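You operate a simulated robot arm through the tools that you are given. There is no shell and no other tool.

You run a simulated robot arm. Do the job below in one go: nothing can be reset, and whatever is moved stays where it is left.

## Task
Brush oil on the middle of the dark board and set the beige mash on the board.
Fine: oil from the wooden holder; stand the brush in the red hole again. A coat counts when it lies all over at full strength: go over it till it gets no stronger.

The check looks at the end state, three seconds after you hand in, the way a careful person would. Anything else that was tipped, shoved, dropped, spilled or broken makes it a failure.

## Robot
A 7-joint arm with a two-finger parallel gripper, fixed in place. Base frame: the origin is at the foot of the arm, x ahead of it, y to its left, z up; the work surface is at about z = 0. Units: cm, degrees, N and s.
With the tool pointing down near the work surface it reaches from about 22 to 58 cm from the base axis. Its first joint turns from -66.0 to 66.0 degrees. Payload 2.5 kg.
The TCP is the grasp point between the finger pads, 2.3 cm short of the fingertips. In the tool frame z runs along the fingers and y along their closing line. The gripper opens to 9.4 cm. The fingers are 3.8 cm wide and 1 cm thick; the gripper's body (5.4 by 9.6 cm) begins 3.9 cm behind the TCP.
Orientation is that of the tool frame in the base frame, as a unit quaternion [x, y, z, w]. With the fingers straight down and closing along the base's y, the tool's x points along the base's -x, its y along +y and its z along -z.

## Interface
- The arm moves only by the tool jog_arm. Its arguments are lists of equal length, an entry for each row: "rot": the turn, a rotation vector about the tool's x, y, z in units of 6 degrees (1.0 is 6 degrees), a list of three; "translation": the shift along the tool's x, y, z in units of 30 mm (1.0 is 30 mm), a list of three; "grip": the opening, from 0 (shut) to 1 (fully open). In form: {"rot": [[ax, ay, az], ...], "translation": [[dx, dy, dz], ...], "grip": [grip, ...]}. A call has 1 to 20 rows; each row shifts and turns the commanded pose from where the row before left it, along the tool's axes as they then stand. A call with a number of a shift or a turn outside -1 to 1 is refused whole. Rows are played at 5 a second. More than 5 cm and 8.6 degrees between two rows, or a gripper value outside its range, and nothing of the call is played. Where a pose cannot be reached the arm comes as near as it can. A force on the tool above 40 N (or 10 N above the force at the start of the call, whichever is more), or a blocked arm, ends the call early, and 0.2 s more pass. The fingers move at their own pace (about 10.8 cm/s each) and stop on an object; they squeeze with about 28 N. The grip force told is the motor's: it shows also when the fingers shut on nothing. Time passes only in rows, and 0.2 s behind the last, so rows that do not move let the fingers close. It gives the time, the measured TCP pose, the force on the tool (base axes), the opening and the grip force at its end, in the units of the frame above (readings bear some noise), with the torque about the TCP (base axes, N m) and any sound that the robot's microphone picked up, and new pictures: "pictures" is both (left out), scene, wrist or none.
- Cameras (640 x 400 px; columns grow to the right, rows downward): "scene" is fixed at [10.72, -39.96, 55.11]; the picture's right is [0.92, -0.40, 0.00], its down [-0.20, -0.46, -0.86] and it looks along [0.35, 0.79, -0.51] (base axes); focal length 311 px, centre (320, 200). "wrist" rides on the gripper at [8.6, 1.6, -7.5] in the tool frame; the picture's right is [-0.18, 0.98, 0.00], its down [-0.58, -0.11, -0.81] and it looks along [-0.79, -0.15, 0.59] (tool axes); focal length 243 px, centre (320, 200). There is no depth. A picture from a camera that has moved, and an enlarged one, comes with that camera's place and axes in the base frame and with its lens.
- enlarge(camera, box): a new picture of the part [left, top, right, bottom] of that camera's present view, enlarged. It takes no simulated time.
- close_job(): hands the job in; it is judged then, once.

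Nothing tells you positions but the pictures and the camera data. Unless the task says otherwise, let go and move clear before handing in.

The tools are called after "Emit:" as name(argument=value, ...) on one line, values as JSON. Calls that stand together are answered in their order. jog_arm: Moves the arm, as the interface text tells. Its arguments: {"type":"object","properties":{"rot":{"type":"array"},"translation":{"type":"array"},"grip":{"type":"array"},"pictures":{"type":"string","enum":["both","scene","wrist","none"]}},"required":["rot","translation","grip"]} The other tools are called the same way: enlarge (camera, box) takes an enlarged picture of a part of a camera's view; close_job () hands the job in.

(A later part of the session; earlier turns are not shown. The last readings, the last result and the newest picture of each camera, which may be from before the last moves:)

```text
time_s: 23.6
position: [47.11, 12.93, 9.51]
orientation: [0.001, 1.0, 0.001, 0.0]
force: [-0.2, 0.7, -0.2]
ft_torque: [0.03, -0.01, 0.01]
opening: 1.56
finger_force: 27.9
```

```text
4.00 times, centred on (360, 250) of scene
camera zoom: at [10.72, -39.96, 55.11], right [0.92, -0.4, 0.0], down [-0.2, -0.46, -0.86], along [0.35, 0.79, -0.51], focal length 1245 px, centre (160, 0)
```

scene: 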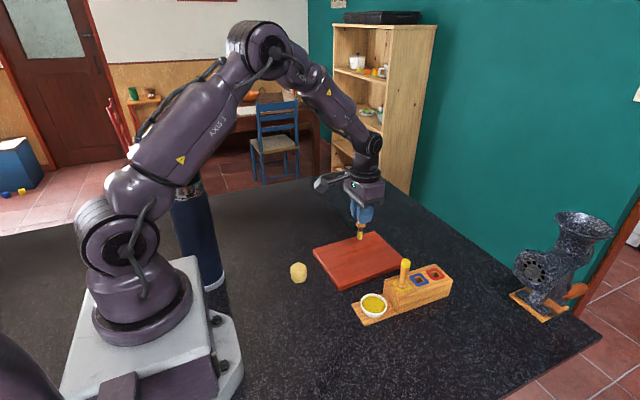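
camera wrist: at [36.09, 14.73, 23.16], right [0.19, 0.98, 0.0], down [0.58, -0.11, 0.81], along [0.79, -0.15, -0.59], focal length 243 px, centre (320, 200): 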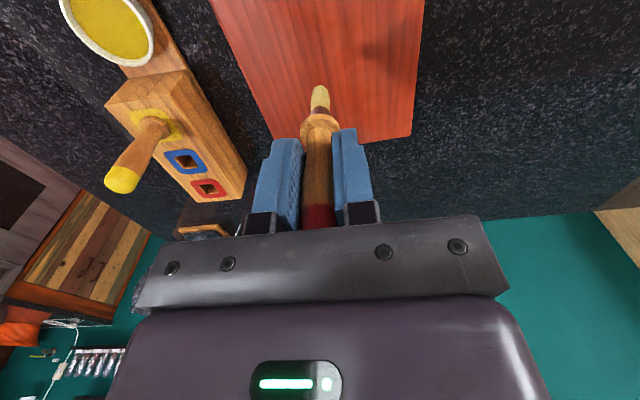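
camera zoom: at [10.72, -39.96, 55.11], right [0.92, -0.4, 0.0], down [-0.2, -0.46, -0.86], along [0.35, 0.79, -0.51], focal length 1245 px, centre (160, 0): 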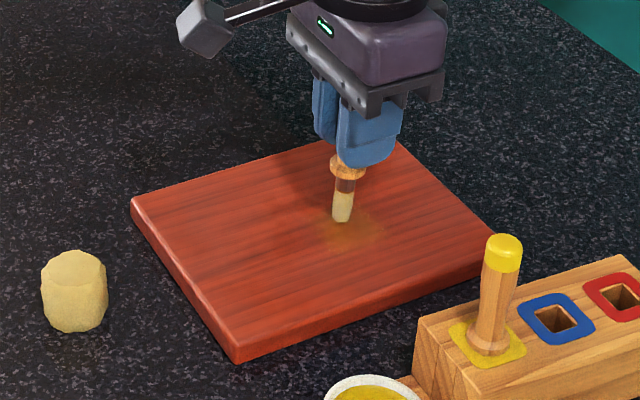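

Emit:
enlarge(camera="scene", box=[360, 235, 410, 270])

Emit:
enlarge(camera="wrist", box=[220, 20, 340, 140])

```text
11.43 times, centred on (385, 252) of scene
camera zoom: at [10.72, -39.96, 55.11], right [0.92, -0.4, 0.0], down [-0.2, -0.46, -0.86], along [0.35, 0.79, -0.51], focal length 3556 px, centre (-423, -400)
```

zoom: 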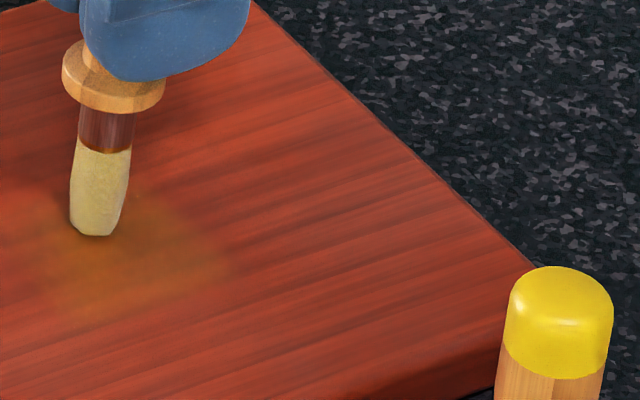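

```text
3.33 times, centred on (280, 80) of wrist
camera zoom: at [38.58, 14.69, 17.07], right [0.18, 0.98, 0.0], down [0.58, -0.11, 0.81], along [0.79, -0.15, -0.59], focal length 809 px, centre (453, 600)
```

zoom: 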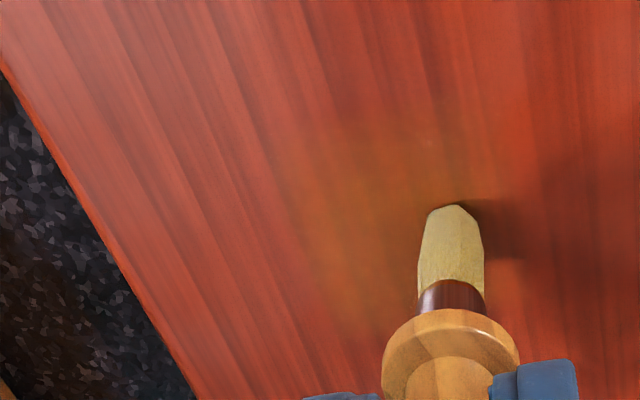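

A faint yellow tint appears where the brush has been. I'll continue with light strokes along the grain and watch the force.

Emit:
jog_arm(rot=[[0, 0, 0], [0, 0, 0], [0, 0, 0], [0, 0, 0], [0, 0, 0], [0, 0, 0], [0, 0, 0], [0, 0, 0], [0, 0, 0]], translation=[[0, 0, 0.035], [0.25, 0, 0], [0.25, 0, 0], [0.25, 0, 0], [0.25, 0, 0], [0.25, 0, 0], [0.25, 0, 0], [0.2, 0, 0], [0, 0, 0]], grip=[0, 0, 0, 0, 0, 0, 0, 0, 0], pictures="none")

Emit:
enlarge(camera="wrist", box=[200, 0, 440, 150])

Emit:
enlarge(camera="scene", box=[310, 225, 410, 290])

```text
time_s: 25.6
position: [42.02, 13.11, 9.53]
orientation: [0.001, 1.0, -0.001, 0.0]
force: [2.7, 0.0, 5.4]
ft_torque: [-0.01, -0.23, 0.0]
opening: 1.57
finger_force: 28.4
```

```text
2.67 times, centred on (320, 75) of wrist
camera zoom: at [33.5, 14.75, 17.03], right [0.19, 0.98, 0.0], down [0.58, -0.11, 0.81], along [0.79, -0.15, -0.59], focal length 647 px, centre (320, 533)
```

zoom: 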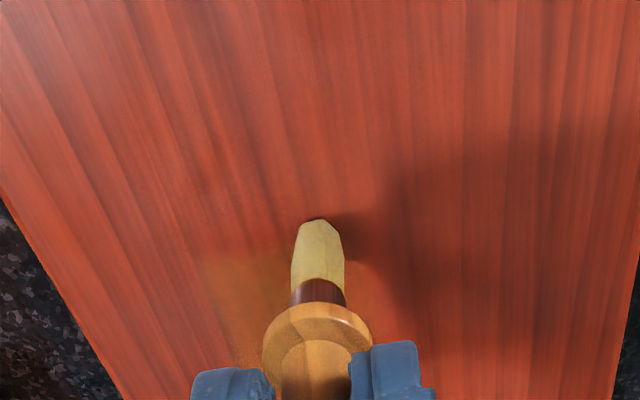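

```text
6.15 times, centred on (360, 258) of scene
camera zoom: at [10.72, -39.96, 55.11], right [0.92, -0.4, 0.0], down [-0.2, -0.46, -0.86], along [0.35, 0.79, -0.51], focal length 1915 px, centre (74, -154)
```

zoom: 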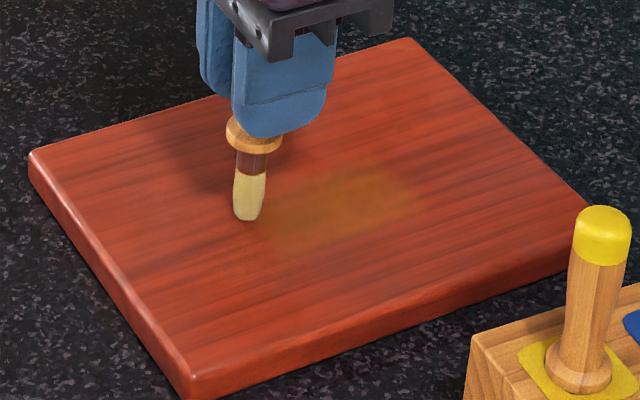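

A patch of coat shows, seemingly on the -y side of my stroke. I'll stroke at y≈15 to see how the coat responds.

Emit:
jog_arm(rot=[[0, 0, 0], [0, 0, 0], [0, 0, 0], [0, 0, 0], [0, 0, 0], [0, 0, 0], [0, 0, 0], [0, 0, 0], [0, 0, 0], [0, 0, 0], [0, 0, 0]], translation=[[0, 0.33, 0], [0, 0.33, 0], [-0.25, 0, 0], [-0.25, 0, 0], [-0.25, 0, 0], [-0.25, 0, 0], [-0.25, 0, 0], [-0.25, 0, 0], [-0.25, 0, 0], [-0.25, 0, 0], [0, 0, 0]], grip=[0, 0, 0, 0, 0, 0, 0, 0, 0, 0, 0], pictures="none")

Emit:
enlarge(camera="wrist", box=[200, 0, 440, 150])

Emit:
enlarge(camera="scene", box=[310, 225, 410, 290])

```text
time_s: 28.0
position: [48.04, 15.07, 9.5]
orientation: [0.001, 1.0, 0.001, 0.0]
force: [0.5, 0.0, 0.1]
ft_torque: [0.0, 0.0, 0.01]
opening: 1.52
finger_force: 27.6
```

```text
2.67 times, centred on (320, 75) of wrist
camera zoom: at [39.51, 16.8, 17.08], right [0.19, 0.98, 0.0], down [0.58, -0.11, 0.81], along [0.79, -0.15, -0.59], focal length 647 px, centre (320, 533)
```

zoom: 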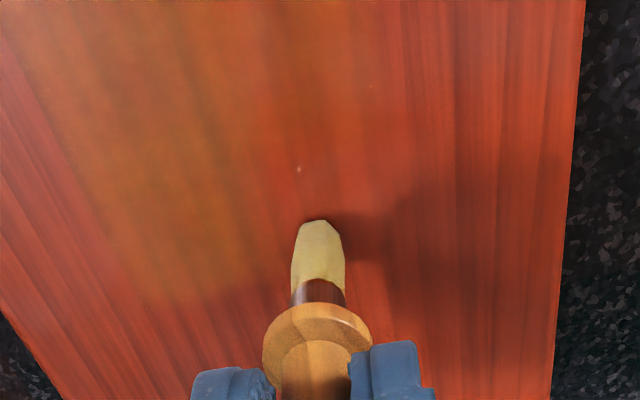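

```text
6.15 times, centred on (360, 258) of scene
camera zoom: at [10.72, -39.96, 55.11], right [0.92, -0.4, 0.0], down [-0.2, -0.46, -0.86], along [0.35, 0.79, -0.51], focal length 1915 px, centre (74, -154)
```

zoom: 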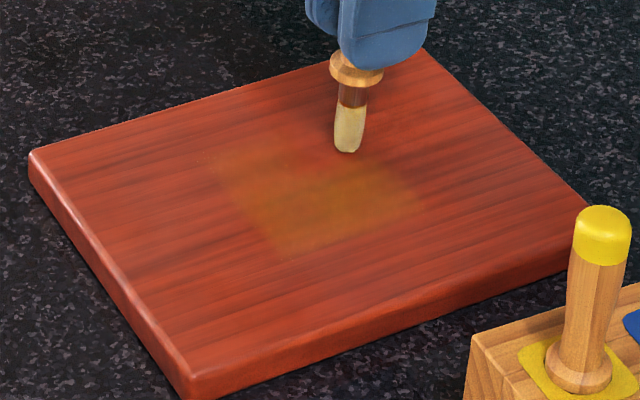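

The coat now shows as a rectangle about 7×6 cm centred on the board, so that is the middle patch. Contact gets lighter at larger x, so I'll press a bit more there and go back over it.

Emit:
jog_arm(rot=[[0, 0, 0], [0, 0, 0], [0, 0, 0]], translation=[[0, 0, 0.03], [0, 0, 0.02], [0, 0, 0]], grip=[0, 0, 0], pictures="none")

```text
time_s: 28.8
position: [48.08, 14.99, 9.4]
orientation: [0.001, 1.0, 0.001, 0.002]
force: [-2.5, 0.6, 15.1]
ft_torque: [-0.03, 0.24, 0.04]
opening: 1.55
finger_force: 27.9
```

Emit:
jog_arm(rot=[[0, 0, 0], [0, 0, 0], [0, 0, 0], [0, 0, 0], [0, 0, 0], [0, 0, 0], [0, 0, 0], [0, 0, 0], [0, 0, 0], [0, 0, 0], [0, 0, 0], [0, 0, 0], [0, 0, 0], [0, 0, 0], [0, 0, 0], [0, 0, 0], [0, 0, 0], [0, 0, 0]], translation=[[0, 0, -0.017], [0.25, 0, -0.0033], [0.25, 0, -0.0033], [0.25, 0, -0.0033], [0.25, 0, -0.0033], [0.25, 0, -0.0033], [0.25, 0, -0.0033], [0.25, 0, -0.0033], [0.25, 0, -0.0033], [0, -0.33, 0], [-0.25, 0, 0.0033], [-0.25, 0, 0.0033], [-0.25, 0, 0.0033], [-0.25, 0, 0.0033], [-0.25, 0, 0.0033], [-0.25, 0, 0.0033], [-0.25, 0, 0.0033], [-0.25, 0, 0.0033]], grip=[0, 0, 0, 0, 0, 0, 0, 0, 0, 0, 0, 0, 0, 0, 0, 0, 0, 0], pictures="none")

Emit:
enlarge(camera="wrist", box=[200, 0, 440, 150])

Emit:
enlarge(camera="scene", box=[310, 225, 410, 290])

```text
time_s: 32.6
position: [48.12, 13.95, 9.37]
orientation: [-0.001, 1.0, 0.0, 0.0]
force: [-0.6, 0.3, -0.1]
ft_torque: [0.02, -0.01, -0.01]
opening: 1.55
finger_force: 27.5
```

```text
2.67 times, centred on (320, 75) of wrist
camera zoom: at [39.46, 15.73, 17.03], right [0.18, 0.98, 0.0], down [0.58, -0.11, 0.81], along [0.79, -0.15, -0.59], focal length 647 px, centre (320, 533)
```

zoom: 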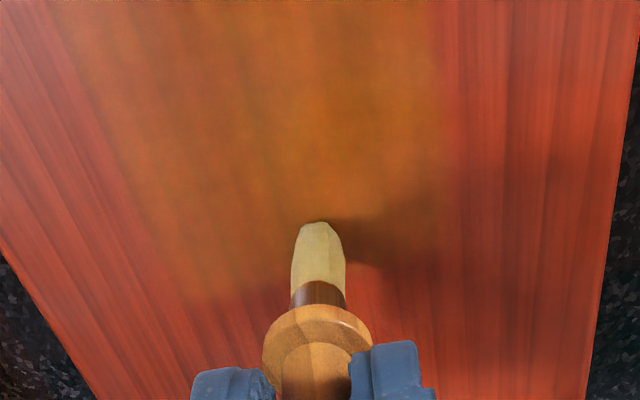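

```text
6.15 times, centred on (360, 258) of scene
camera zoom: at [10.72, -39.96, 55.11], right [0.92, -0.4, 0.0], down [-0.2, -0.46, -0.86], along [0.35, 0.79, -0.51], focal length 1915 px, centre (74, -154)
```

zoom: 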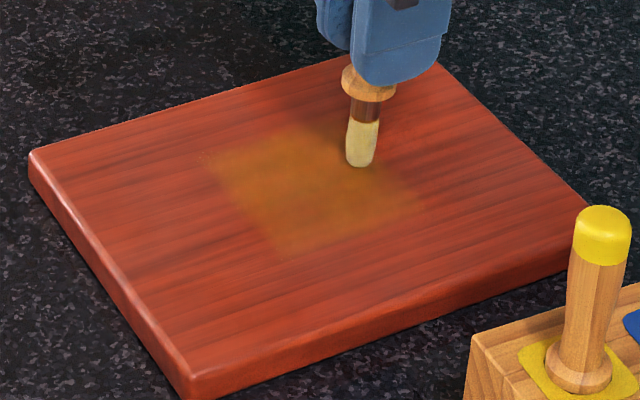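

The middle rectangle spans about x 41.3–48.8, y 9.6–16.9. I'll work through the -y half with slightly more pressure.

Emit:
jog_arm(rot=[[0, 0, 0], [0, 0, 0], [0, 0, 0], [0, 0, 0], [0, 0, 0], [0, 0, 0], [0, 0, 0], [0, 0, 0], [0, 0, 0], [0, 0, 0], [0, 0, 0]], translation=[[0, -0.33, 0.015], [0, -0.33, 0.015], [0.25, 0, -0.0033], [0.25, 0, -0.0033], [0.25, 0, -0.0033], [0.25, 0, -0.0033], [0.25, 0, -0.0033], [0.25, 0, -0.0033], [0.25, 0, -0.0033], [0.25, 0, -0.0033], [0.1, 0, 0]], grip=[0, 0, 0, 0, 0, 0, 0, 0, 0, 0, 0], pictures="none")

Emit:
enlarge(camera="scene", box=[310, 225, 410, 290])

```text
time_s: 35.0
position: [41.77, 12.08, 9.37]
orientation: [0.0, 1.0, 0.0, 0.001]
force: [3.2, 0.5, 9.2]
ft_torque: [-0.03, -0.31, 0.0]
opening: 1.55
finger_force: 28.3
```

```text
6.15 times, centred on (360, 258) of scene
camera zoom: at [10.72, -39.96, 55.11], right [0.92, -0.4, 0.0], down [-0.2, -0.46, -0.86], along [0.35, 0.79, -0.51], focal length 1915 px, centre (74, -154)
```

zoom: 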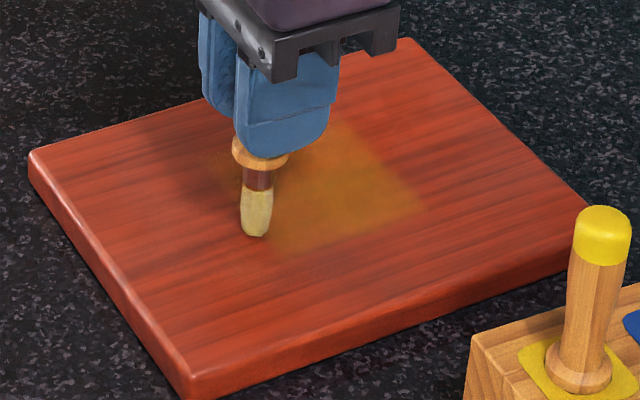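

Emit:
jog_arm(rot=[[0, 0, 0], [0, 0, 0], [0, 0, 0], [0, 0, 0], [0, 0, 0], [0, 0, 0], [0, 0, 0], [0, 0, 0], [0, 0, 0], [0, 0, 0], [0, 0, 0], [0, 0, 0], [0, 0, 0], [0, 0, 0], [0, 0, 0], [0, 0, 0], [0, 0, 0], [0, 0, 0], [0, 0, 0], [0, 0, 0]], translation=[[0, -0.33, 0], [-0.25, 0, 0.004], [-0.25, 0, 0.004], [-0.25, 0, 0.004], [-0.25, 0, 0.004], [-0.25, 0, 0.004], [-0.25, 0, 0.004], [-0.25, 0, 0.004], [-0.25, 0, 0.004], [-0.2, 0, 0.004], [0, -0.33, 0], [0.25, 0, -0.004], [0.25, 0, -0.004], [0.25, 0, -0.004], [0.25, 0, -0.004], [0.25, 0, -0.004], [0.25, 0, -0.004], [0.25, 0, -0.004], [0.25, 0, -0.004], [0.2, 0, -0.004]], grip=[0, 0, 0, 0, 0, 0, 0, 0, 0, 0, 0, 0, 0, 0, 0, 0, 0, 0, 0, 0], pictures="none")

Emit:
enlarge(camera="scene", box=[310, 225, 410, 290])

Emit:
enlarge(camera="wrist", box=[200, 0, 440, 150])

```text
time_s: 39.2
position: [41.72, 10.11, 9.27]
orientation: [0.0, 1.0, 0.0, -0.001]
force: [0.3, -0.2, 0.3]
ft_torque: [-0.01, 0.04, 0.0]
opening: 1.51
finger_force: 28.1
```

```text
6.15 times, centred on (360, 258) of scene
camera zoom: at [10.72, -39.96, 55.11], right [0.92, -0.4, 0.0], down [-0.2, -0.46, -0.86], along [0.35, 0.79, -0.51], focal length 1915 px, centre (74, -154)
```

zoom: 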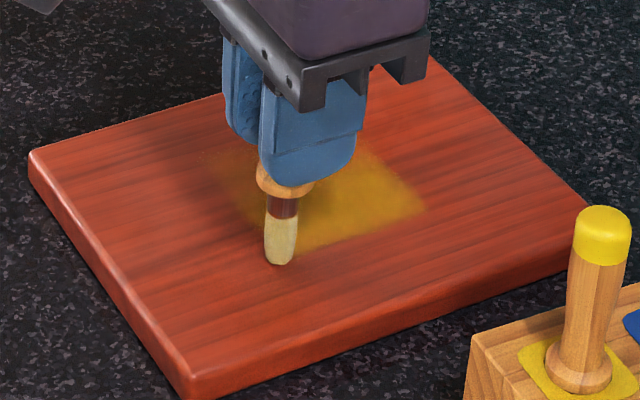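

```text
2.67 times, centred on (320, 75) of wrist
camera zoom: at [33.17, 11.89, 16.93], right [0.19, 0.98, 0.0], down [0.58, -0.11, 0.81], along [0.79, -0.15, -0.59], focal length 647 px, centre (320, 533)
```

zoom: 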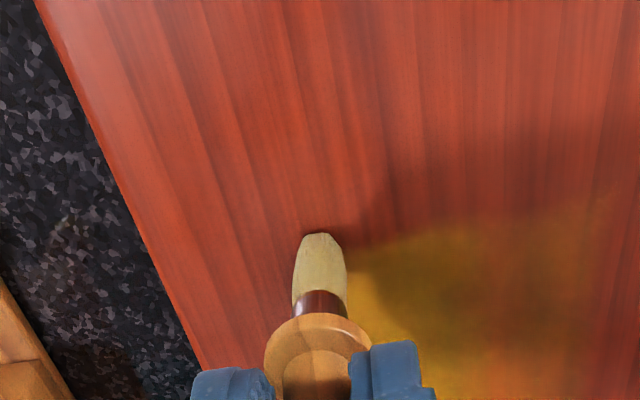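

The coat on the -y half is strengthening. I'll continue over the rest of the patch toward +y with a touch more pressure.

Emit:
jog_arm(rot=[[0, 0, 0], [0, 0, 0], [0, 0, 0], [0, 0, 0], [0, 0, 0], [0, 0, 0], [0, 0, 0], [0, 0, 0], [0, 0, 0], [0, 0, 0], [0, 0, 0]], translation=[[0, 0, 0.04], [-0.25, 0, 0.003], [-0.25, 0, 0.003], [-0.25, 0, 0.003], [-0.25, 0, 0.003], [-0.25, 0, 0.003], [-0.25, 0, 0.003], [-0.25, 0, 0.003], [-0.25, 0, 0.003], [-0.25, 0, 0.003], [0, 0, 0]], grip=[0, 0, 0, 0, 0, 0, 0, 0, 0, 0, 0], pictures="none")

Emit:
enlarge(camera="scene", box=[310, 225, 410, 290])

Emit:
enlarge(camera="wrist", box=[200, 0, 440, 150])

```text
time_s: 41.6
position: [48.57, 10.1, 9.15]
orientation: [0.001, 1.0, 0.0, 0.0]
force: [-2.8, 0.1, 9.3]
ft_torque: [0.03, 0.22, 0.0]
opening: 1.54
finger_force: 27.9
```

```text
6.15 times, centred on (360, 258) of scene
camera zoom: at [10.72, -39.96, 55.11], right [0.92, -0.4, 0.0], down [-0.2, -0.46, -0.86], along [0.35, 0.79, -0.51], focal length 1915 px, centre (74, -154)
```

zoom: 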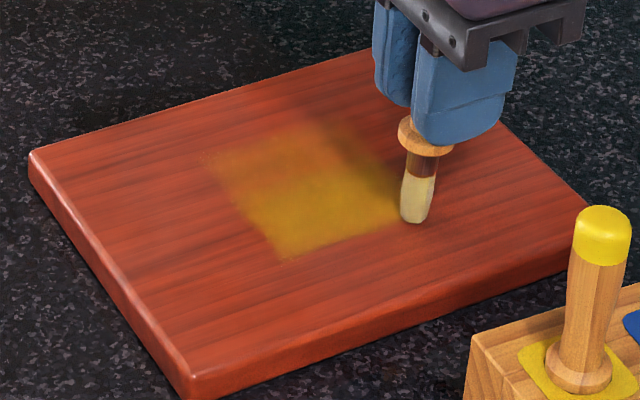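

```text
2.67 times, centred on (320, 75) of wrist
camera zoom: at [39.89, 11.83, 16.71], right [0.19, 0.98, 0.0], down [0.58, -0.11, 0.81], along [0.79, -0.15, -0.59], focal length 647 px, centre (320, 533)
```

zoom: 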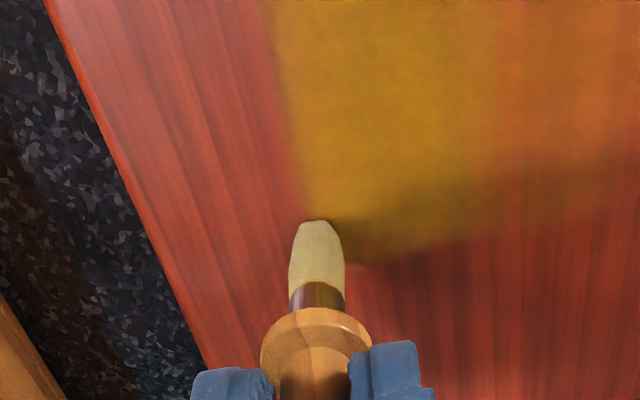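

The -y half looks strong, but the bristles look pale. I'll re-dip before finishing the other half.

Emit:
jog_arm(rot=[[0, 0, 0], [0, 0, 0], [0, 0, 0], [0, 0, 0], [0, 0, 0], [0, 0, 0], [0, 0, 0], [0, 0, 0], [0, 0, 0], [0, 0, 0], [0, 0, 0]], translation=[[0, 0, -0.5], [0, 0, -0.9], [0, 0, -0.95], [0.605, -0.815, 0], [0.605, -0.815, 0], [0.605, -0.815, 0], [0.605, -0.815, 0], [0.605, -0.815, 0], [0, 0, 0.6], [0, 0, 0.6], [0, 0, 0]], grip=[0, 0, 0, 0, 0, 0, 0, 0, 0, 0, 0], pictures="none")

Emit:
enlarge(camera="scene", box=[310, 225, 430, 325])

Emit:
enlarge(camera="wrist", box=[240, 0, 400, 140])

```text
time_s: 44.0
position: [39.56, -2.3, 12.57]
orientation: [0.0, 1.0, 0.001, 0.0]
force: [0.8, -0.1, -0.1]
ft_torque: [-0.01, -0.02, -0.02]
opening: 1.51
finger_force: 27.9
```

```text
4.00 times, centred on (370, 275) of scene
camera zoom: at [10.72, -39.96, 55.11], right [0.92, -0.4, 0.0], down [-0.2, -0.46, -0.86], along [0.35, 0.79, -0.51], focal length 1245 px, centre (120, -100)
```

zoom: 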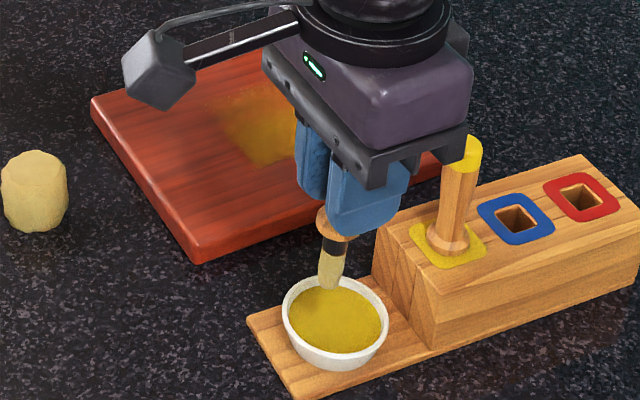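

```text
2.86 times, centred on (320, 70) of wrist
camera zoom: at [30.96, -0.47, 20.07], right [0.18, 0.98, 0.0], down [0.58, -0.11, 0.81], along [0.79, -0.15, -0.59], focal length 693 px, centre (320, 571)
```

zoom: 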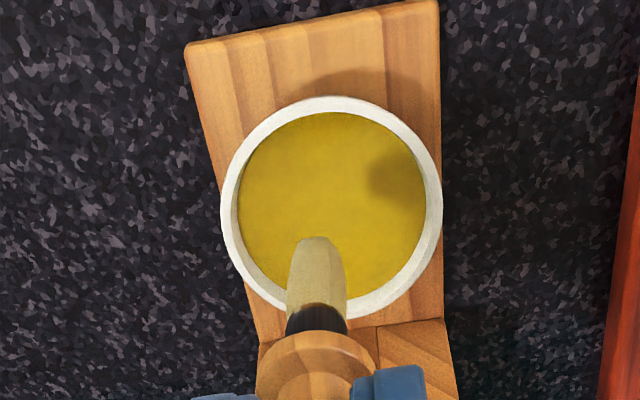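

The brush is centred over the cup. I'll lower it into the oil again.

Emit:
jog_arm(rot=[[0, 0, 0], [0, 0, 0], [0, 0, 0], [0, 0, 0], [0, 0, 0], [0, 0, 0], [0, 0, 0]], translation=[[0, 0.05, 0.4], [0, 0, 0.3], [0, 0, 0.15], [0, 0, 0.08], [0, 0, 0.05], [0, 0, 0], [0, 0, 0]], grip=[0, 0, 0, 0, 0, 0, 0], pictures="none")

Emit:
enlarge(camera="wrist", box=[240, 0, 400, 140])

```text
time_s: 45.6
position: [39.5, -1.9, 9.65]
orientation: [0.0, 1.0, 0.0, 0.0]
force: [-0.3, 0.1, -0.9]
ft_torque: [-0.02, -0.02, -0.01]
opening: 1.55
finger_force: 27.9
```

```text
2.86 times, centred on (320, 70) of wrist
camera zoom: at [30.94, -0.26, 17.21], right [0.18, 0.98, 0.0], down [0.58, -0.11, 0.81], along [0.79, -0.15, -0.59], focal length 693 px, centre (320, 571)
```

zoom: 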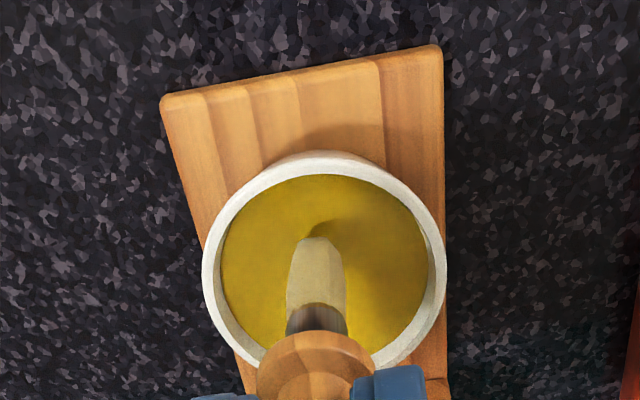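

Emit:
jog_arm(rot=[[0, 0, 0], [0, 0, 0], [0, 0, 0], [0, 0, 0], [0, 0, 0]], translation=[[0, 0, 0.05], [0, 0, 0.05], [0, 0, 0.03], [0, 0, 0], [0, 0, 0]], grip=[0, 0, 0, 0, 0], pictures="none")

Emit:
enlarge(camera="wrist", box=[240, 0, 400, 140])

```text
time_s: 46.8
position: [39.45, -2.0, 9.26]
orientation: [0.0, 1.0, 0.001, 0.0]
force: [0.3, -0.5, -0.1]
ft_torque: [0.01, 0.04, 0.01]
opening: 1.5
finger_force: 27.8
```

```text
2.86 times, centred on (320, 70) of wrist
camera zoom: at [30.87, -0.24, 16.87], right [0.18, 0.98, 0.0], down [0.58, -0.11, 0.81], along [0.79, -0.15, -0.59], focal length 693 px, centre (320, 571)
```

zoom: 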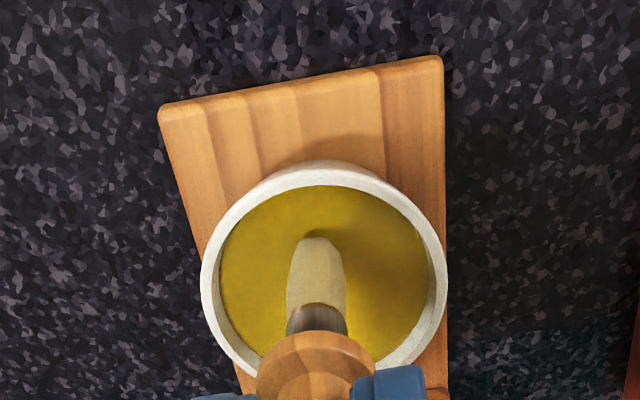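

Emit:
jog_arm(rot=[[0, 0, 0], [0, 0, 0], [0, 0, 0], [0, 0, 0]], translation=[[0, 0, 0.05], [0, 0, 0.05], [0, 0, 0], [0, 0, 0]], grip=[0, 0, 0, 0], pictures="none")

Emit:
enlarge(camera="wrist", box=[240, 0, 400, 140])

```text
time_s: 47.8
position: [39.51, -2.04, 9.19]
orientation: [0.0, 1.0, 0.0, 0.001]
force: [-2.9, -0.4, 18.1]
ft_torque: [0.03, 0.29, 0.01]
opening: 1.55
finger_force: 28.6
```

```text
2.86 times, centred on (320, 70) of wrist
camera zoom: at [30.94, -0.3, 16.61], right [0.18, 0.98, 0.0], down [0.58, -0.11, 0.81], along [0.79, -0.15, -0.59], focal length 693 px, centre (320, 571)
```

zoom: 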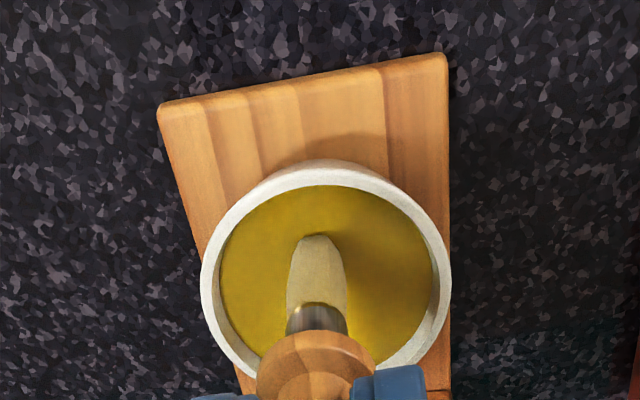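

Emit:
jog_arm(rot=[[0, 0, 0], [0, 0, 0], [0, 0, 0], [0, 0, 0], [0, 0, 0], [0, 0, 0], [0, 0, 0]], translation=[[0, 0, -0.03], [0, 0, 0], [0.05, 0, 0], [-0.05, 0, 0], [0, 0, 0], [0, 0, 0], [0, 0, 0]], grip=[0, 0, 0, 0, 0, 0, 0], pictures="none")

Emit:
enlarge(camera="wrist", box=[240, 0, 400, 140])

Emit:
enlarge(camera="scene", box=[350, 260, 410, 330])

```text
time_s: 49.4
position: [39.36, -1.99, 9.12]
orientation: [0.0, 1.0, 0.0, 0.0]
force: [-1.0, 0.0, 8.1]
ft_torque: [-0.03, 0.11, 0.04]
opening: 1.55
finger_force: 27.7
```

```text
2.86 times, centred on (320, 70) of wrist
camera zoom: at [30.81, -0.24, 16.65], right [0.18, 0.98, 0.0], down [0.58, -0.11, 0.81], along [0.79, -0.15, -0.59], focal length 693 px, centre (320, 571)
```

zoom: 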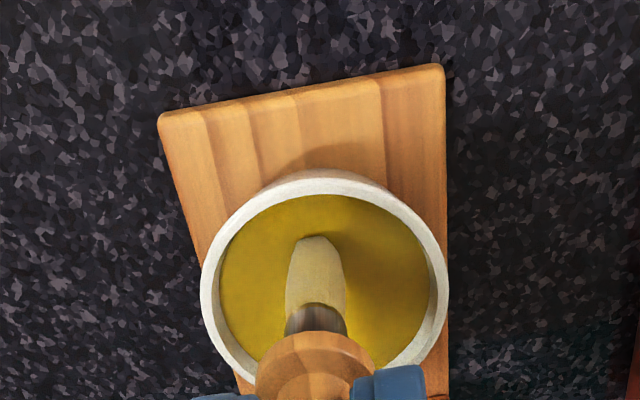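

```text
5.71 times, centred on (380, 295) of scene
camera zoom: at [10.72, -39.96, 55.11], right [0.92, -0.4, 0.0], down [-0.2, -0.46, -0.86], along [0.35, 0.79, -0.51], focal length 1778 px, centre (-23, -343)
```

zoom: 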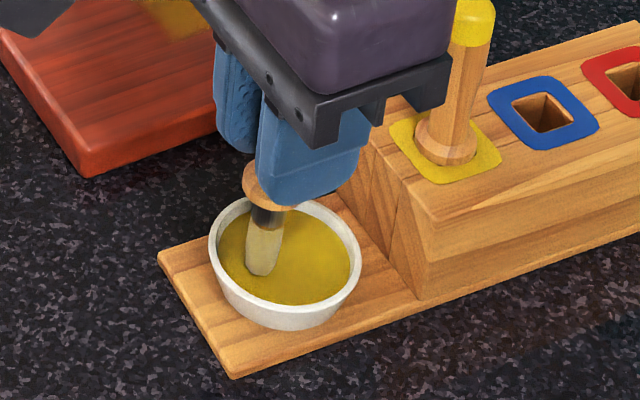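

Emit:
jog_arm(rot=[[0, 0, 0], [0, 0, 0], [0, 0, 0], [0, 0, 0], [0, 0, 0], [0, 0, 0], [0, 0, 0], [0, 0, 0], [0, 0, 0], [0, 0, 0], [0, 0, 0]], translation=[[0, 0, -0.5], [0, 0, -0.9], [0, 0, -0.9], [-0.433, 0.867, 0], [-0.433, 0.867, 0], [-0.433, 0.867, 0], [-0.433, 0.867, 0], [-0.433, 0.867, 0], [-0.433, 0.867, 0], [-0.433, 0.867, 0], [0, 0, 0]], grip=[0, 0, 0, 0, 0, 0, 0, 0, 0, 0, 0], pictures="none")

Emit:
enlarge(camera="wrist", box=[200, 0, 440, 150])

Emit:
enlarge(camera="scene", box=[310, 200, 410, 290])

```text
time_s: 51.8
position: [48.43, 16.14, 16.11]
orientation: [0.0, 1.0, 0.0, 0.001]
force: [-0.3, 0.1, 0.4]
ft_torque: [-0.02, -0.01, 0.02]
opening: 1.54
finger_force: 28.0
```

```text
2.67 times, centred on (320, 75) of wrist
camera zoom: at [39.87, 17.94, 23.62], right [0.19, 0.98, 0.0], down [0.58, -0.11, 0.81], along [0.79, -0.15, -0.59], focal length 647 px, centre (320, 533)
```

zoom: 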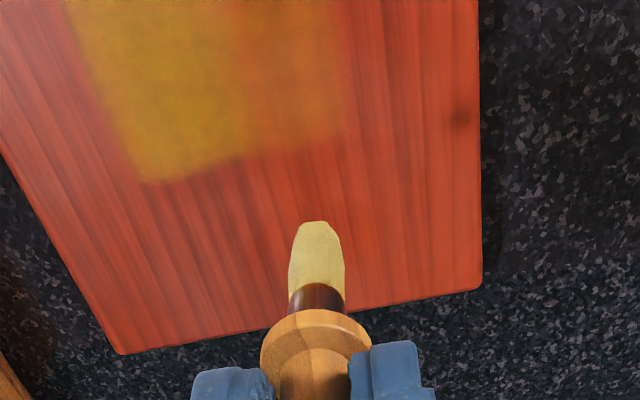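

```text
4.44 times, centred on (360, 245) of scene
camera zoom: at [10.73, -39.96, 55.11], right [0.92, -0.4, 0.0], down [-0.2, -0.46, -0.86], along [0.35, 0.79, -0.51], focal length 1383 px, centre (142, 0)
```

zoom: 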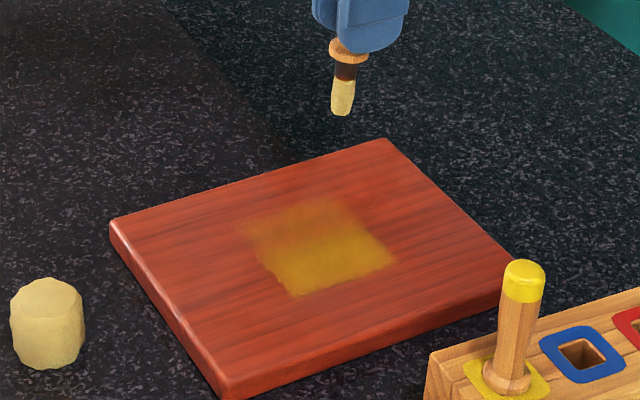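

The bristles are freshly loaded. I'll lower at the +y edge of the patch.

Emit:
jog_arm(rot=[[0, 0, 0], [0, 0, 0], [0, 0, 0], [0, 0, 0], [0, 0, 0], [0, 0, 0]], translation=[[0, 0, 0.9], [0, 0, 0.8], [0, 0, 0.4], [0, 0, 0.15], [0, 0, 0.05], [0, 0, 0]], grip=[0, 0, 0, 0, 0, 0], pictures="none")

```text
time_s: 53.2
position: [48.62, 16.19, 9.04]
orientation: [0.0, 1.0, 0.0, 0.001]
force: [-1.6, 1.2, 4.8]
ft_torque: [-0.01, 0.05, 0.0]
opening: 1.51
finger_force: 27.7
```

Emit:
jog_arm(rot=[[0, 0, 0], [0, 0, 0], [0, 0, 0], [0, 0, 0], [0, 0, 0], [0, 0, 0], [0, 0, 0], [0, 0, 0], [0, 0, 0], [0, 0, 0], [0, 0, 0]], translation=[[0, 0, 0.01], [0.25, 0, 0], [0.25, 0, 0], [0.25, 0, 0], [0.25, 0, 0], [0.25, 0, 0], [0.25, 0, 0], [0.25, 0, 0], [0.25, 0, 0], [0.25, 0, 0], [0, 0, 0]], grip=[0, 0, 0, 0, 0, 0, 0, 0, 0, 0, 0], pictures="none")

Emit:
enlarge(camera="wrist", box=[200, 0, 440, 150])

Emit:
enlarge(camera="scene", box=[310, 225, 410, 290])

```text
time_s: 55.6
position: [41.78, 16.2, 9.01]
orientation: [0.001, 1.0, 0.0, 0.001]
force: [5.8, -0.2, 16.5]
ft_torque: [-0.01, -0.4, 0.01]
opening: 1.53
finger_force: 27.5
```

```text
2.67 times, centred on (320, 75) of wrist
camera zoom: at [33.24, 17.96, 16.59], right [0.19, 0.98, 0.0], down [0.58, -0.11, 0.81], along [0.79, -0.15, -0.59], focal length 647 px, centre (320, 533)
```

zoom: 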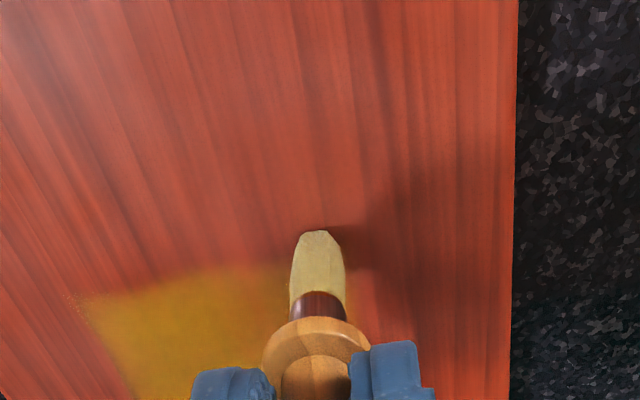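

```text
6.15 times, centred on (360, 258) of scene
camera zoom: at [10.72, -39.96, 55.11], right [0.92, -0.4, 0.0], down [-0.2, -0.46, -0.86], along [0.35, 0.79, -0.51], focal length 1915 px, centre (74, -154)
```

zoom: 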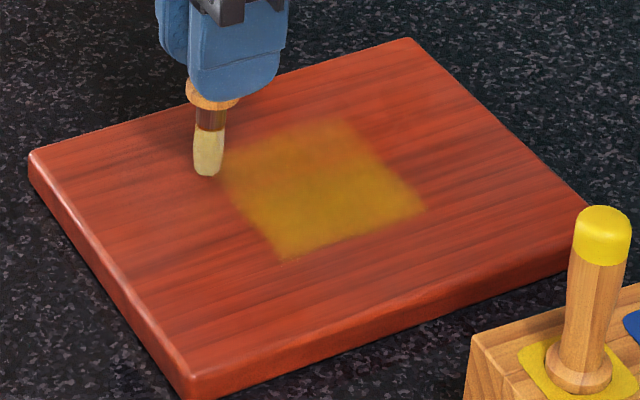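

The patch is close to even. I'll ease the pressure and go over y=15.2 and 14.2.

Emit:
jog_arm(rot=[[0, 0, 0], [0, 0, 0], [0, 0, 0], [0, 0, 0], [0, 0, 0], [0, 0, 0], [0, 0, 0], [0, 0, 0], [0, 0, 0], [0, 0, 0], [0, 0, 0], [0, 0, 0], [0, 0, 0], [0, 0, 0], [0, 0, 0], [0, 0, 0], [0, 0, 0], [0, 0, 0], [0, 0, 0], [0, 0, 0]], translation=[[-0.1, -0.33, -0.03], [-0.25, 0, 0.003], [-0.25, 0, 0.003], [-0.25, 0, 0.003], [-0.25, 0, 0.003], [-0.25, 0, 0.003], [-0.25, 0, 0.003], [-0.25, 0, 0.003], [-0.25, 0, 0.003], [-0.2, 0, 0.003], [0, -0.33, 0], [0.25, 0, -0.003], [0.25, 0, -0.003], [0.25, 0, -0.003], [0.25, 0, -0.003], [0.25, 0, -0.003], [0.25, 0, -0.003], [0.25, 0, -0.003], [0.25, 0, -0.003], [0.2, 0, -0.003]], grip=[0, 0, 0, 0, 0, 0, 0, 0, 0, 0, 0, 0, 0, 0, 0, 0, 0, 0, 0, 0], pictures="none")

Emit:
enlarge(camera="scene", box=[310, 225, 410, 290])

```text
time_s: 59.8
position: [42.08, 14.35, 9.09]
orientation: [0.001, 1.0, 0.001, 0.0]
force: [0.4, -0.2, -0.8]
ft_torque: [0.01, 0.0, -0.03]
opening: 1.53
finger_force: 27.9
```

```text
6.15 times, centred on (360, 258) of scene
camera zoom: at [10.72, -39.96, 55.11], right [0.92, -0.4, 0.0], down [-0.2, -0.46, -0.86], along [0.35, 0.79, -0.51], focal length 1915 px, centre (74, -154)
```

zoom: 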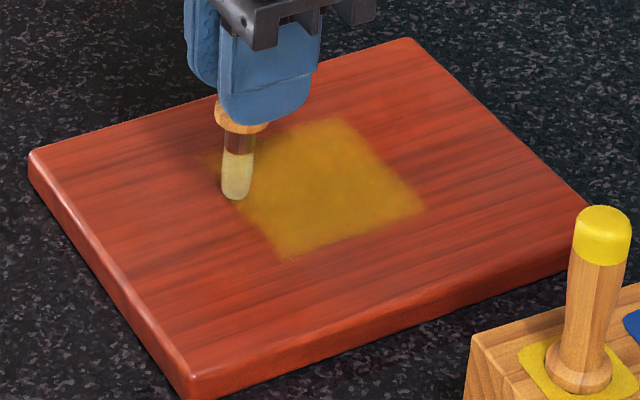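

Emit:
jog_arm(rot=[[0, 0, 0], [0, 0, 0], [0, 0, 0], [0, 0, 0], [0, 0, 0], [0, 0, 0], [0, 0, 0], [0, 0, 0], [0, 0, 0], [0, 0, 0], [0, 0, 0]], translation=[[0, 0, 0.04], [-0.25, 0, 0.003], [-0.25, 0, 0.003], [-0.25, 0, 0.003], [-0.25, 0, 0.003], [-0.25, 0, 0.003], [-0.25, 0, 0.003], [-0.25, 0, 0.003], [-0.25, 0, 0.003], [-0.25, 0, 0.003], [0, 0, 0]], grip=[0, 0, 0, 0, 0, 0, 0, 0, 0, 0, 0], pictures="none")

Emit:
enlarge(camera="wrist", box=[200, 0, 440, 150])

Emit:
enlarge(camera="scene", box=[310, 225, 410, 290])

```text
time_s: 62.2
position: [48.87, 14.31, 9.06]
orientation: [0.0, 1.0, 0.0, 0.001]
force: [-4.2, 0.1, 18.9]
ft_torque: [0.02, 0.38, 0.01]
opening: 1.57
finger_force: 27.8
```

```text
2.67 times, centred on (320, 75) of wrist
camera zoom: at [40.32, 15.99, 16.55], right [0.18, 0.98, 0.0], down [0.58, -0.11, 0.81], along [0.79, -0.15, -0.59], focal length 647 px, centre (320, 533)
```

zoom: 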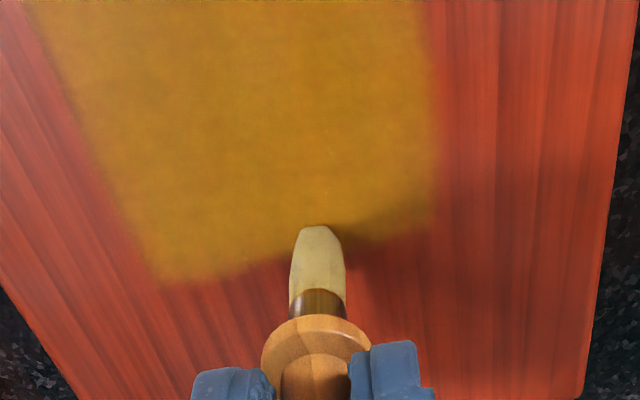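

```text
6.15 times, centred on (360, 258) of scene
camera zoom: at [10.71, -39.96, 55.11], right [0.92, -0.4, 0.0], down [-0.2, -0.46, -0.86], along [0.35, 0.79, -0.51], focal length 1915 px, centre (74, -154)
```

zoom: 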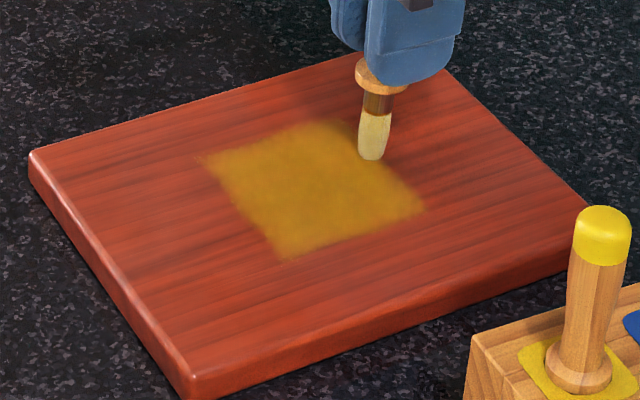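

The coat is nearly uniform. I'll make another full pass, starting at the +y edge.

Emit:
jog_arm(rot=[[0, 0, 0], [0, 0, 0], [0, 0, 0], [0, 0, 0], [0, 0, 0], [0, 0, 0], [0, 0, 0], [0, 0, 0], [0, 0, 0], [0, 0, 0], [0, 0, 0], [0, 0, 0], [0, 0, 0], [0, 0, 0], [0, 0, 0], [0, 0, 0], [0, 0, 0], [0, 0, 0], [0, 0, 0], [0, 0, 0]], translation=[[0, 0.35, -0.02], [0, 0.35, 0], [0.25, 0, 0], [0.25, 0, 0], [0.25, 0, 0], [0.25, 0, 0], [0.25, 0, 0], [0.25, 0, 0], [0.25, 0, 0], [0.25, 0, 0], [0.2, 0, 0], [0, -0.33, 0.01], [-0.25, 0, 0], [-0.25, 0, 0], [-0.25, 0, 0], [-0.25, 0, 0], [-0.25, 0, 0], [-0.25, 0, 0], [-0.25, 0, 0], [-0.25, 0, 0]], grip=[0, 0, 0, 0, 0, 0, 0, 0, 0, 0, 0, 0, 0, 0, 0, 0, 0, 0, 0, 0], pictures="none")

Emit:
enlarge(camera="wrist", box=[200, 0, 440, 150])

Emit:
enlarge(camera="scene", box=[310, 225, 410, 290])

```text
time_s: 66.4
position: [48.09, 15.23, 8.97]
orientation: [0.001, 1.0, 0.0, 0.0]
force: [-2.9, -0.3, 10.1]
ft_torque: [-0.01, 0.22, -0.02]
opening: 1.52
finger_force: 27.8
```

```text
2.67 times, centred on (320, 75) of wrist
camera zoom: at [39.73, 17.03, 16.52], right [0.19, 0.98, 0.0], down [0.58, -0.11, 0.81], along [0.79, -0.15, -0.59], focal length 647 px, centre (320, 533)
```

zoom: 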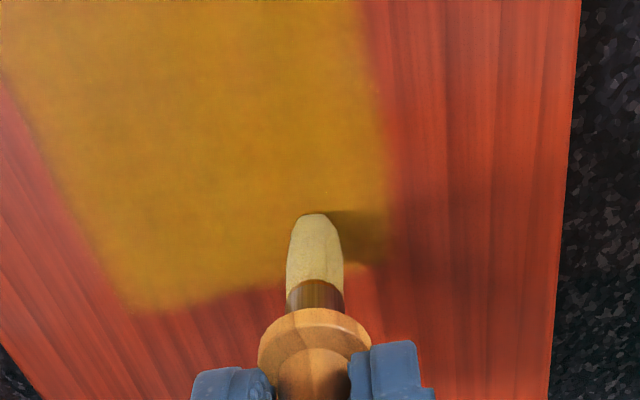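

```text
6.15 times, centred on (360, 258) of scene
camera zoom: at [10.72, -39.96, 55.11], right [0.92, -0.4, 0.0], down [-0.2, -0.46, -0.86], along [0.35, 0.79, -0.51], focal length 1915 px, centre (74, -154)
```

zoom: 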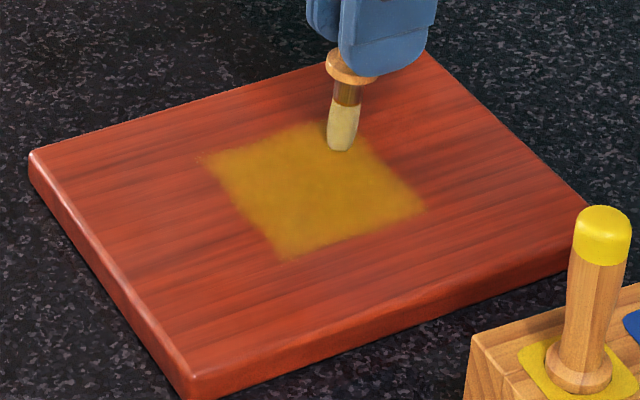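

Emit:
jog_arm(rot=[[0, 0, 0], [0, 0, 0], [0, 0, 0], [0, 0, 0], [0, 0, 0], [0, 0, 0], [0, 0, 0], [0, 0, 0], [0, 0, 0], [0, 0, 0], [0, 0, 0], [0, 0, 0], [0, 0, 0], [0, 0, 0], [0, 0, 0], [0, 0, 0], [0, 0, 0], [0, 0, 0], [0, 0, 0], [0, 0, 0]], translation=[[-0.25, 0, 0], [0, -0.37, 0], [0.25, 0, 0], [0.25, 0, 0], [0.25, 0, 0], [0.25, 0, 0], [0.25, 0, 0], [0.25, 0, 0], [0.25, 0, 0], [0.25, 0, 0], [0.25, 0, 0], [0, -0.33, 0.01], [-0.25, 0, 0], [-0.25, 0, 0], [-0.25, 0, 0], [-0.25, 0, 0], [-0.25, 0, 0], [-0.25, 0, 0], [-0.25, 0, 0], [-0.25, 0, 0]], grip=[0, 0, 0, 0, 0, 0, 0, 0, 0, 0, 0, 0, 0, 0, 0, 0, 0, 0, 0, 0], pictures="none")

Emit:
enlarge(camera="scene", box=[310, 225, 410, 290])

```text
time_s: 70.6
position: [48.24, 13.3, 8.76]
orientation: [0.001, 1.0, 0.0, -0.001]
force: [-3.3, 1.0, 9.6]
ft_torque: [0.03, 0.42, -0.03]
opening: 1.55
finger_force: 28.0
```

```text
6.15 times, centred on (360, 258) of scene
camera zoom: at [10.72, -39.96, 55.11], right [0.92, -0.4, 0.0], down [-0.2, -0.46, -0.86], along [0.35, 0.79, -0.51], focal length 1915 px, centre (74, -154)
```

zoom: 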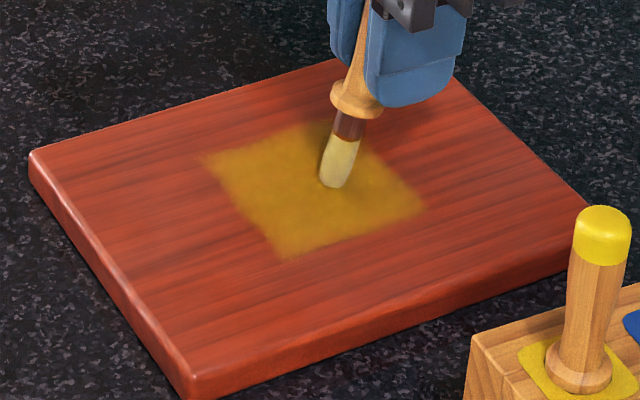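

The brush is pivoting in the grip. I'll check how far it has tilted before continuing.

Emit:
enlarge(camera="wrist", box=[200, 0, 440, 240])

Emit:
enlarge(camera="scene", box=[330, 190, 410, 270])

```text
1.67 times, centred on (320, 120) of wrist
camera zoom: at [39.71, 14.99, 16.4], right [0.19, 0.98, 0.0], down [0.58, -0.11, 0.81], along [0.79, -0.15, -0.59], focal length 404 px, centre (320, 333)
```

zoom: 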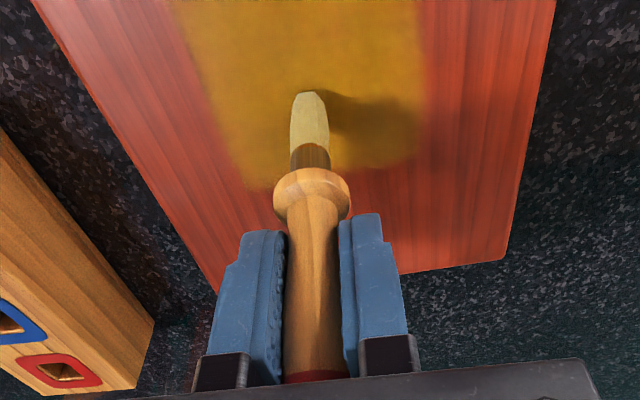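

```text
5.00 times, centred on (370, 230) of scene
camera zoom: at [10.72, -39.96, 55.11], right [0.92, -0.4, 0.0], down [-0.2, -0.46, -0.86], along [0.35, 0.79, -0.51], focal length 1556 px, centre (70, 50)
```

zoom: 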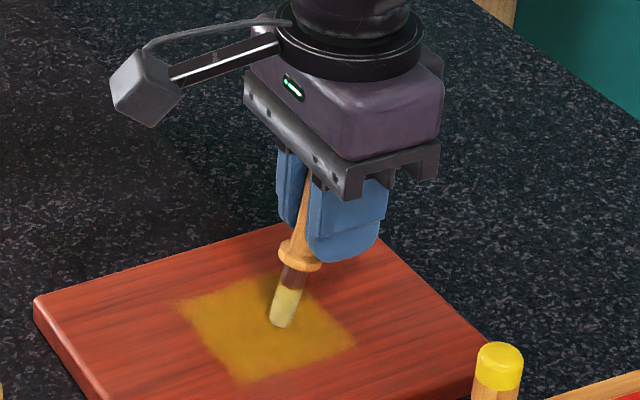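

The brush has pivoted about 17° in the grip, with its tip toward -x. I'll lift and tilt the gripper by 18° so the brush stands upright, then use strokes toward -x to work it back into line.

Emit:
jog_arm(rot=[[0, 0, 0], [0, -1, 0], [0, -1, 0], [0, -1, 0], [0, 0, 0]], translation=[[0, 0, -0.8], [0, 0, 0], [0, 0, 0], [0, 0, 0], [0, 0, 0]], grip=[0, 0, 0, 0, 0])

Emit:
enlarge(camera="wrist", box=[200, 0, 440, 240])

Emit:
enlarge(camera="scene", box=[310, 170, 430, 290])

```text
time_s: 71.8
position: [48.13, 13.35, 11.36]
orientation: [0.001, 0.988, -0.001, 0.157]
force: [0.6, 0.3, 0.2]
ft_torque: [-0.04, 0.03, 0.01]
opening: 1.55
finger_force: 28.1
camera wrist: at [37.77, 15.01, 15.82], right [0.18, 0.98, 0.06], down [0.3, -0.11, 0.95], along [0.94, -0.15, -0.32], focal length 243 px, centre (320, 200)
```

scene: 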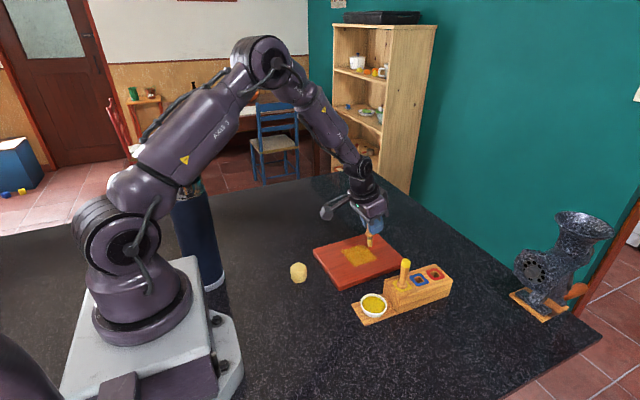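
wrist: 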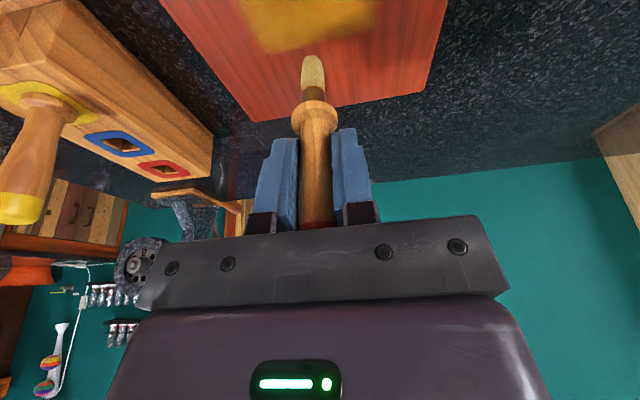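

```text
1.67 times, centred on (320, 120) of wrist
camera zoom: at [37.77, 15.01, 15.82], right [0.18, 0.98, 0.06], down [0.3, -0.11, 0.95], along [0.94, -0.15, -0.32], focal length 404 px, centre (320, 333)
```

zoom: 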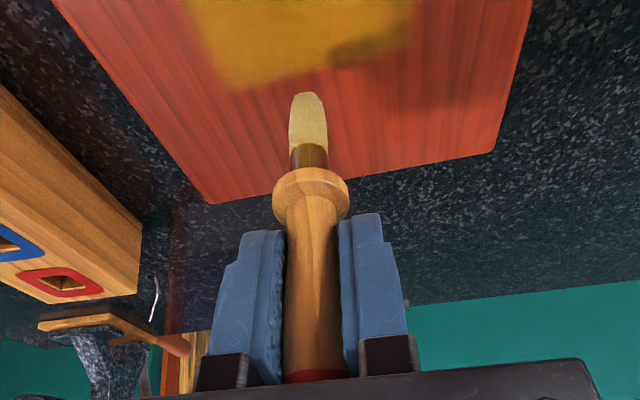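

```text
3.33 times, centred on (370, 230) of scene
camera zoom: at [10.72, -39.96, 55.11], right [0.92, -0.4, 0.0], down [-0.2, -0.46, -0.86], along [0.35, 0.79, -0.51], focal length 1037 px, centre (153, 100)
```

zoom: 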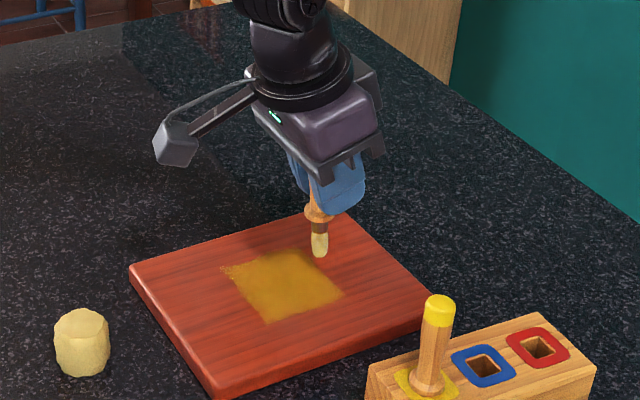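

The brush is upright now with the gripper tilted. I'll lower to contact and press while stroking toward -x.

Emit:
jog_arm(rot=[[0, 0, 0], [0, 0, 0], [0, 0, 0], [0, 0, 0]], translation=[[0.108, 0, 0.333], [0.103, 0, 0.317], [0.02, 0, 0.06], [0, 0, 0]], grip=[0, 0, 0, 0], pictures="none")

```text
time_s: 72.8
position: [48.32, 13.28, 9.05]
orientation: [0.001, 0.987, 0.001, 0.158]
force: [-5.1, -0.3, 15.1]
ft_torque: [-0.02, 0.42, 0.01]
opening: 1.54
finger_force: 28.0
```

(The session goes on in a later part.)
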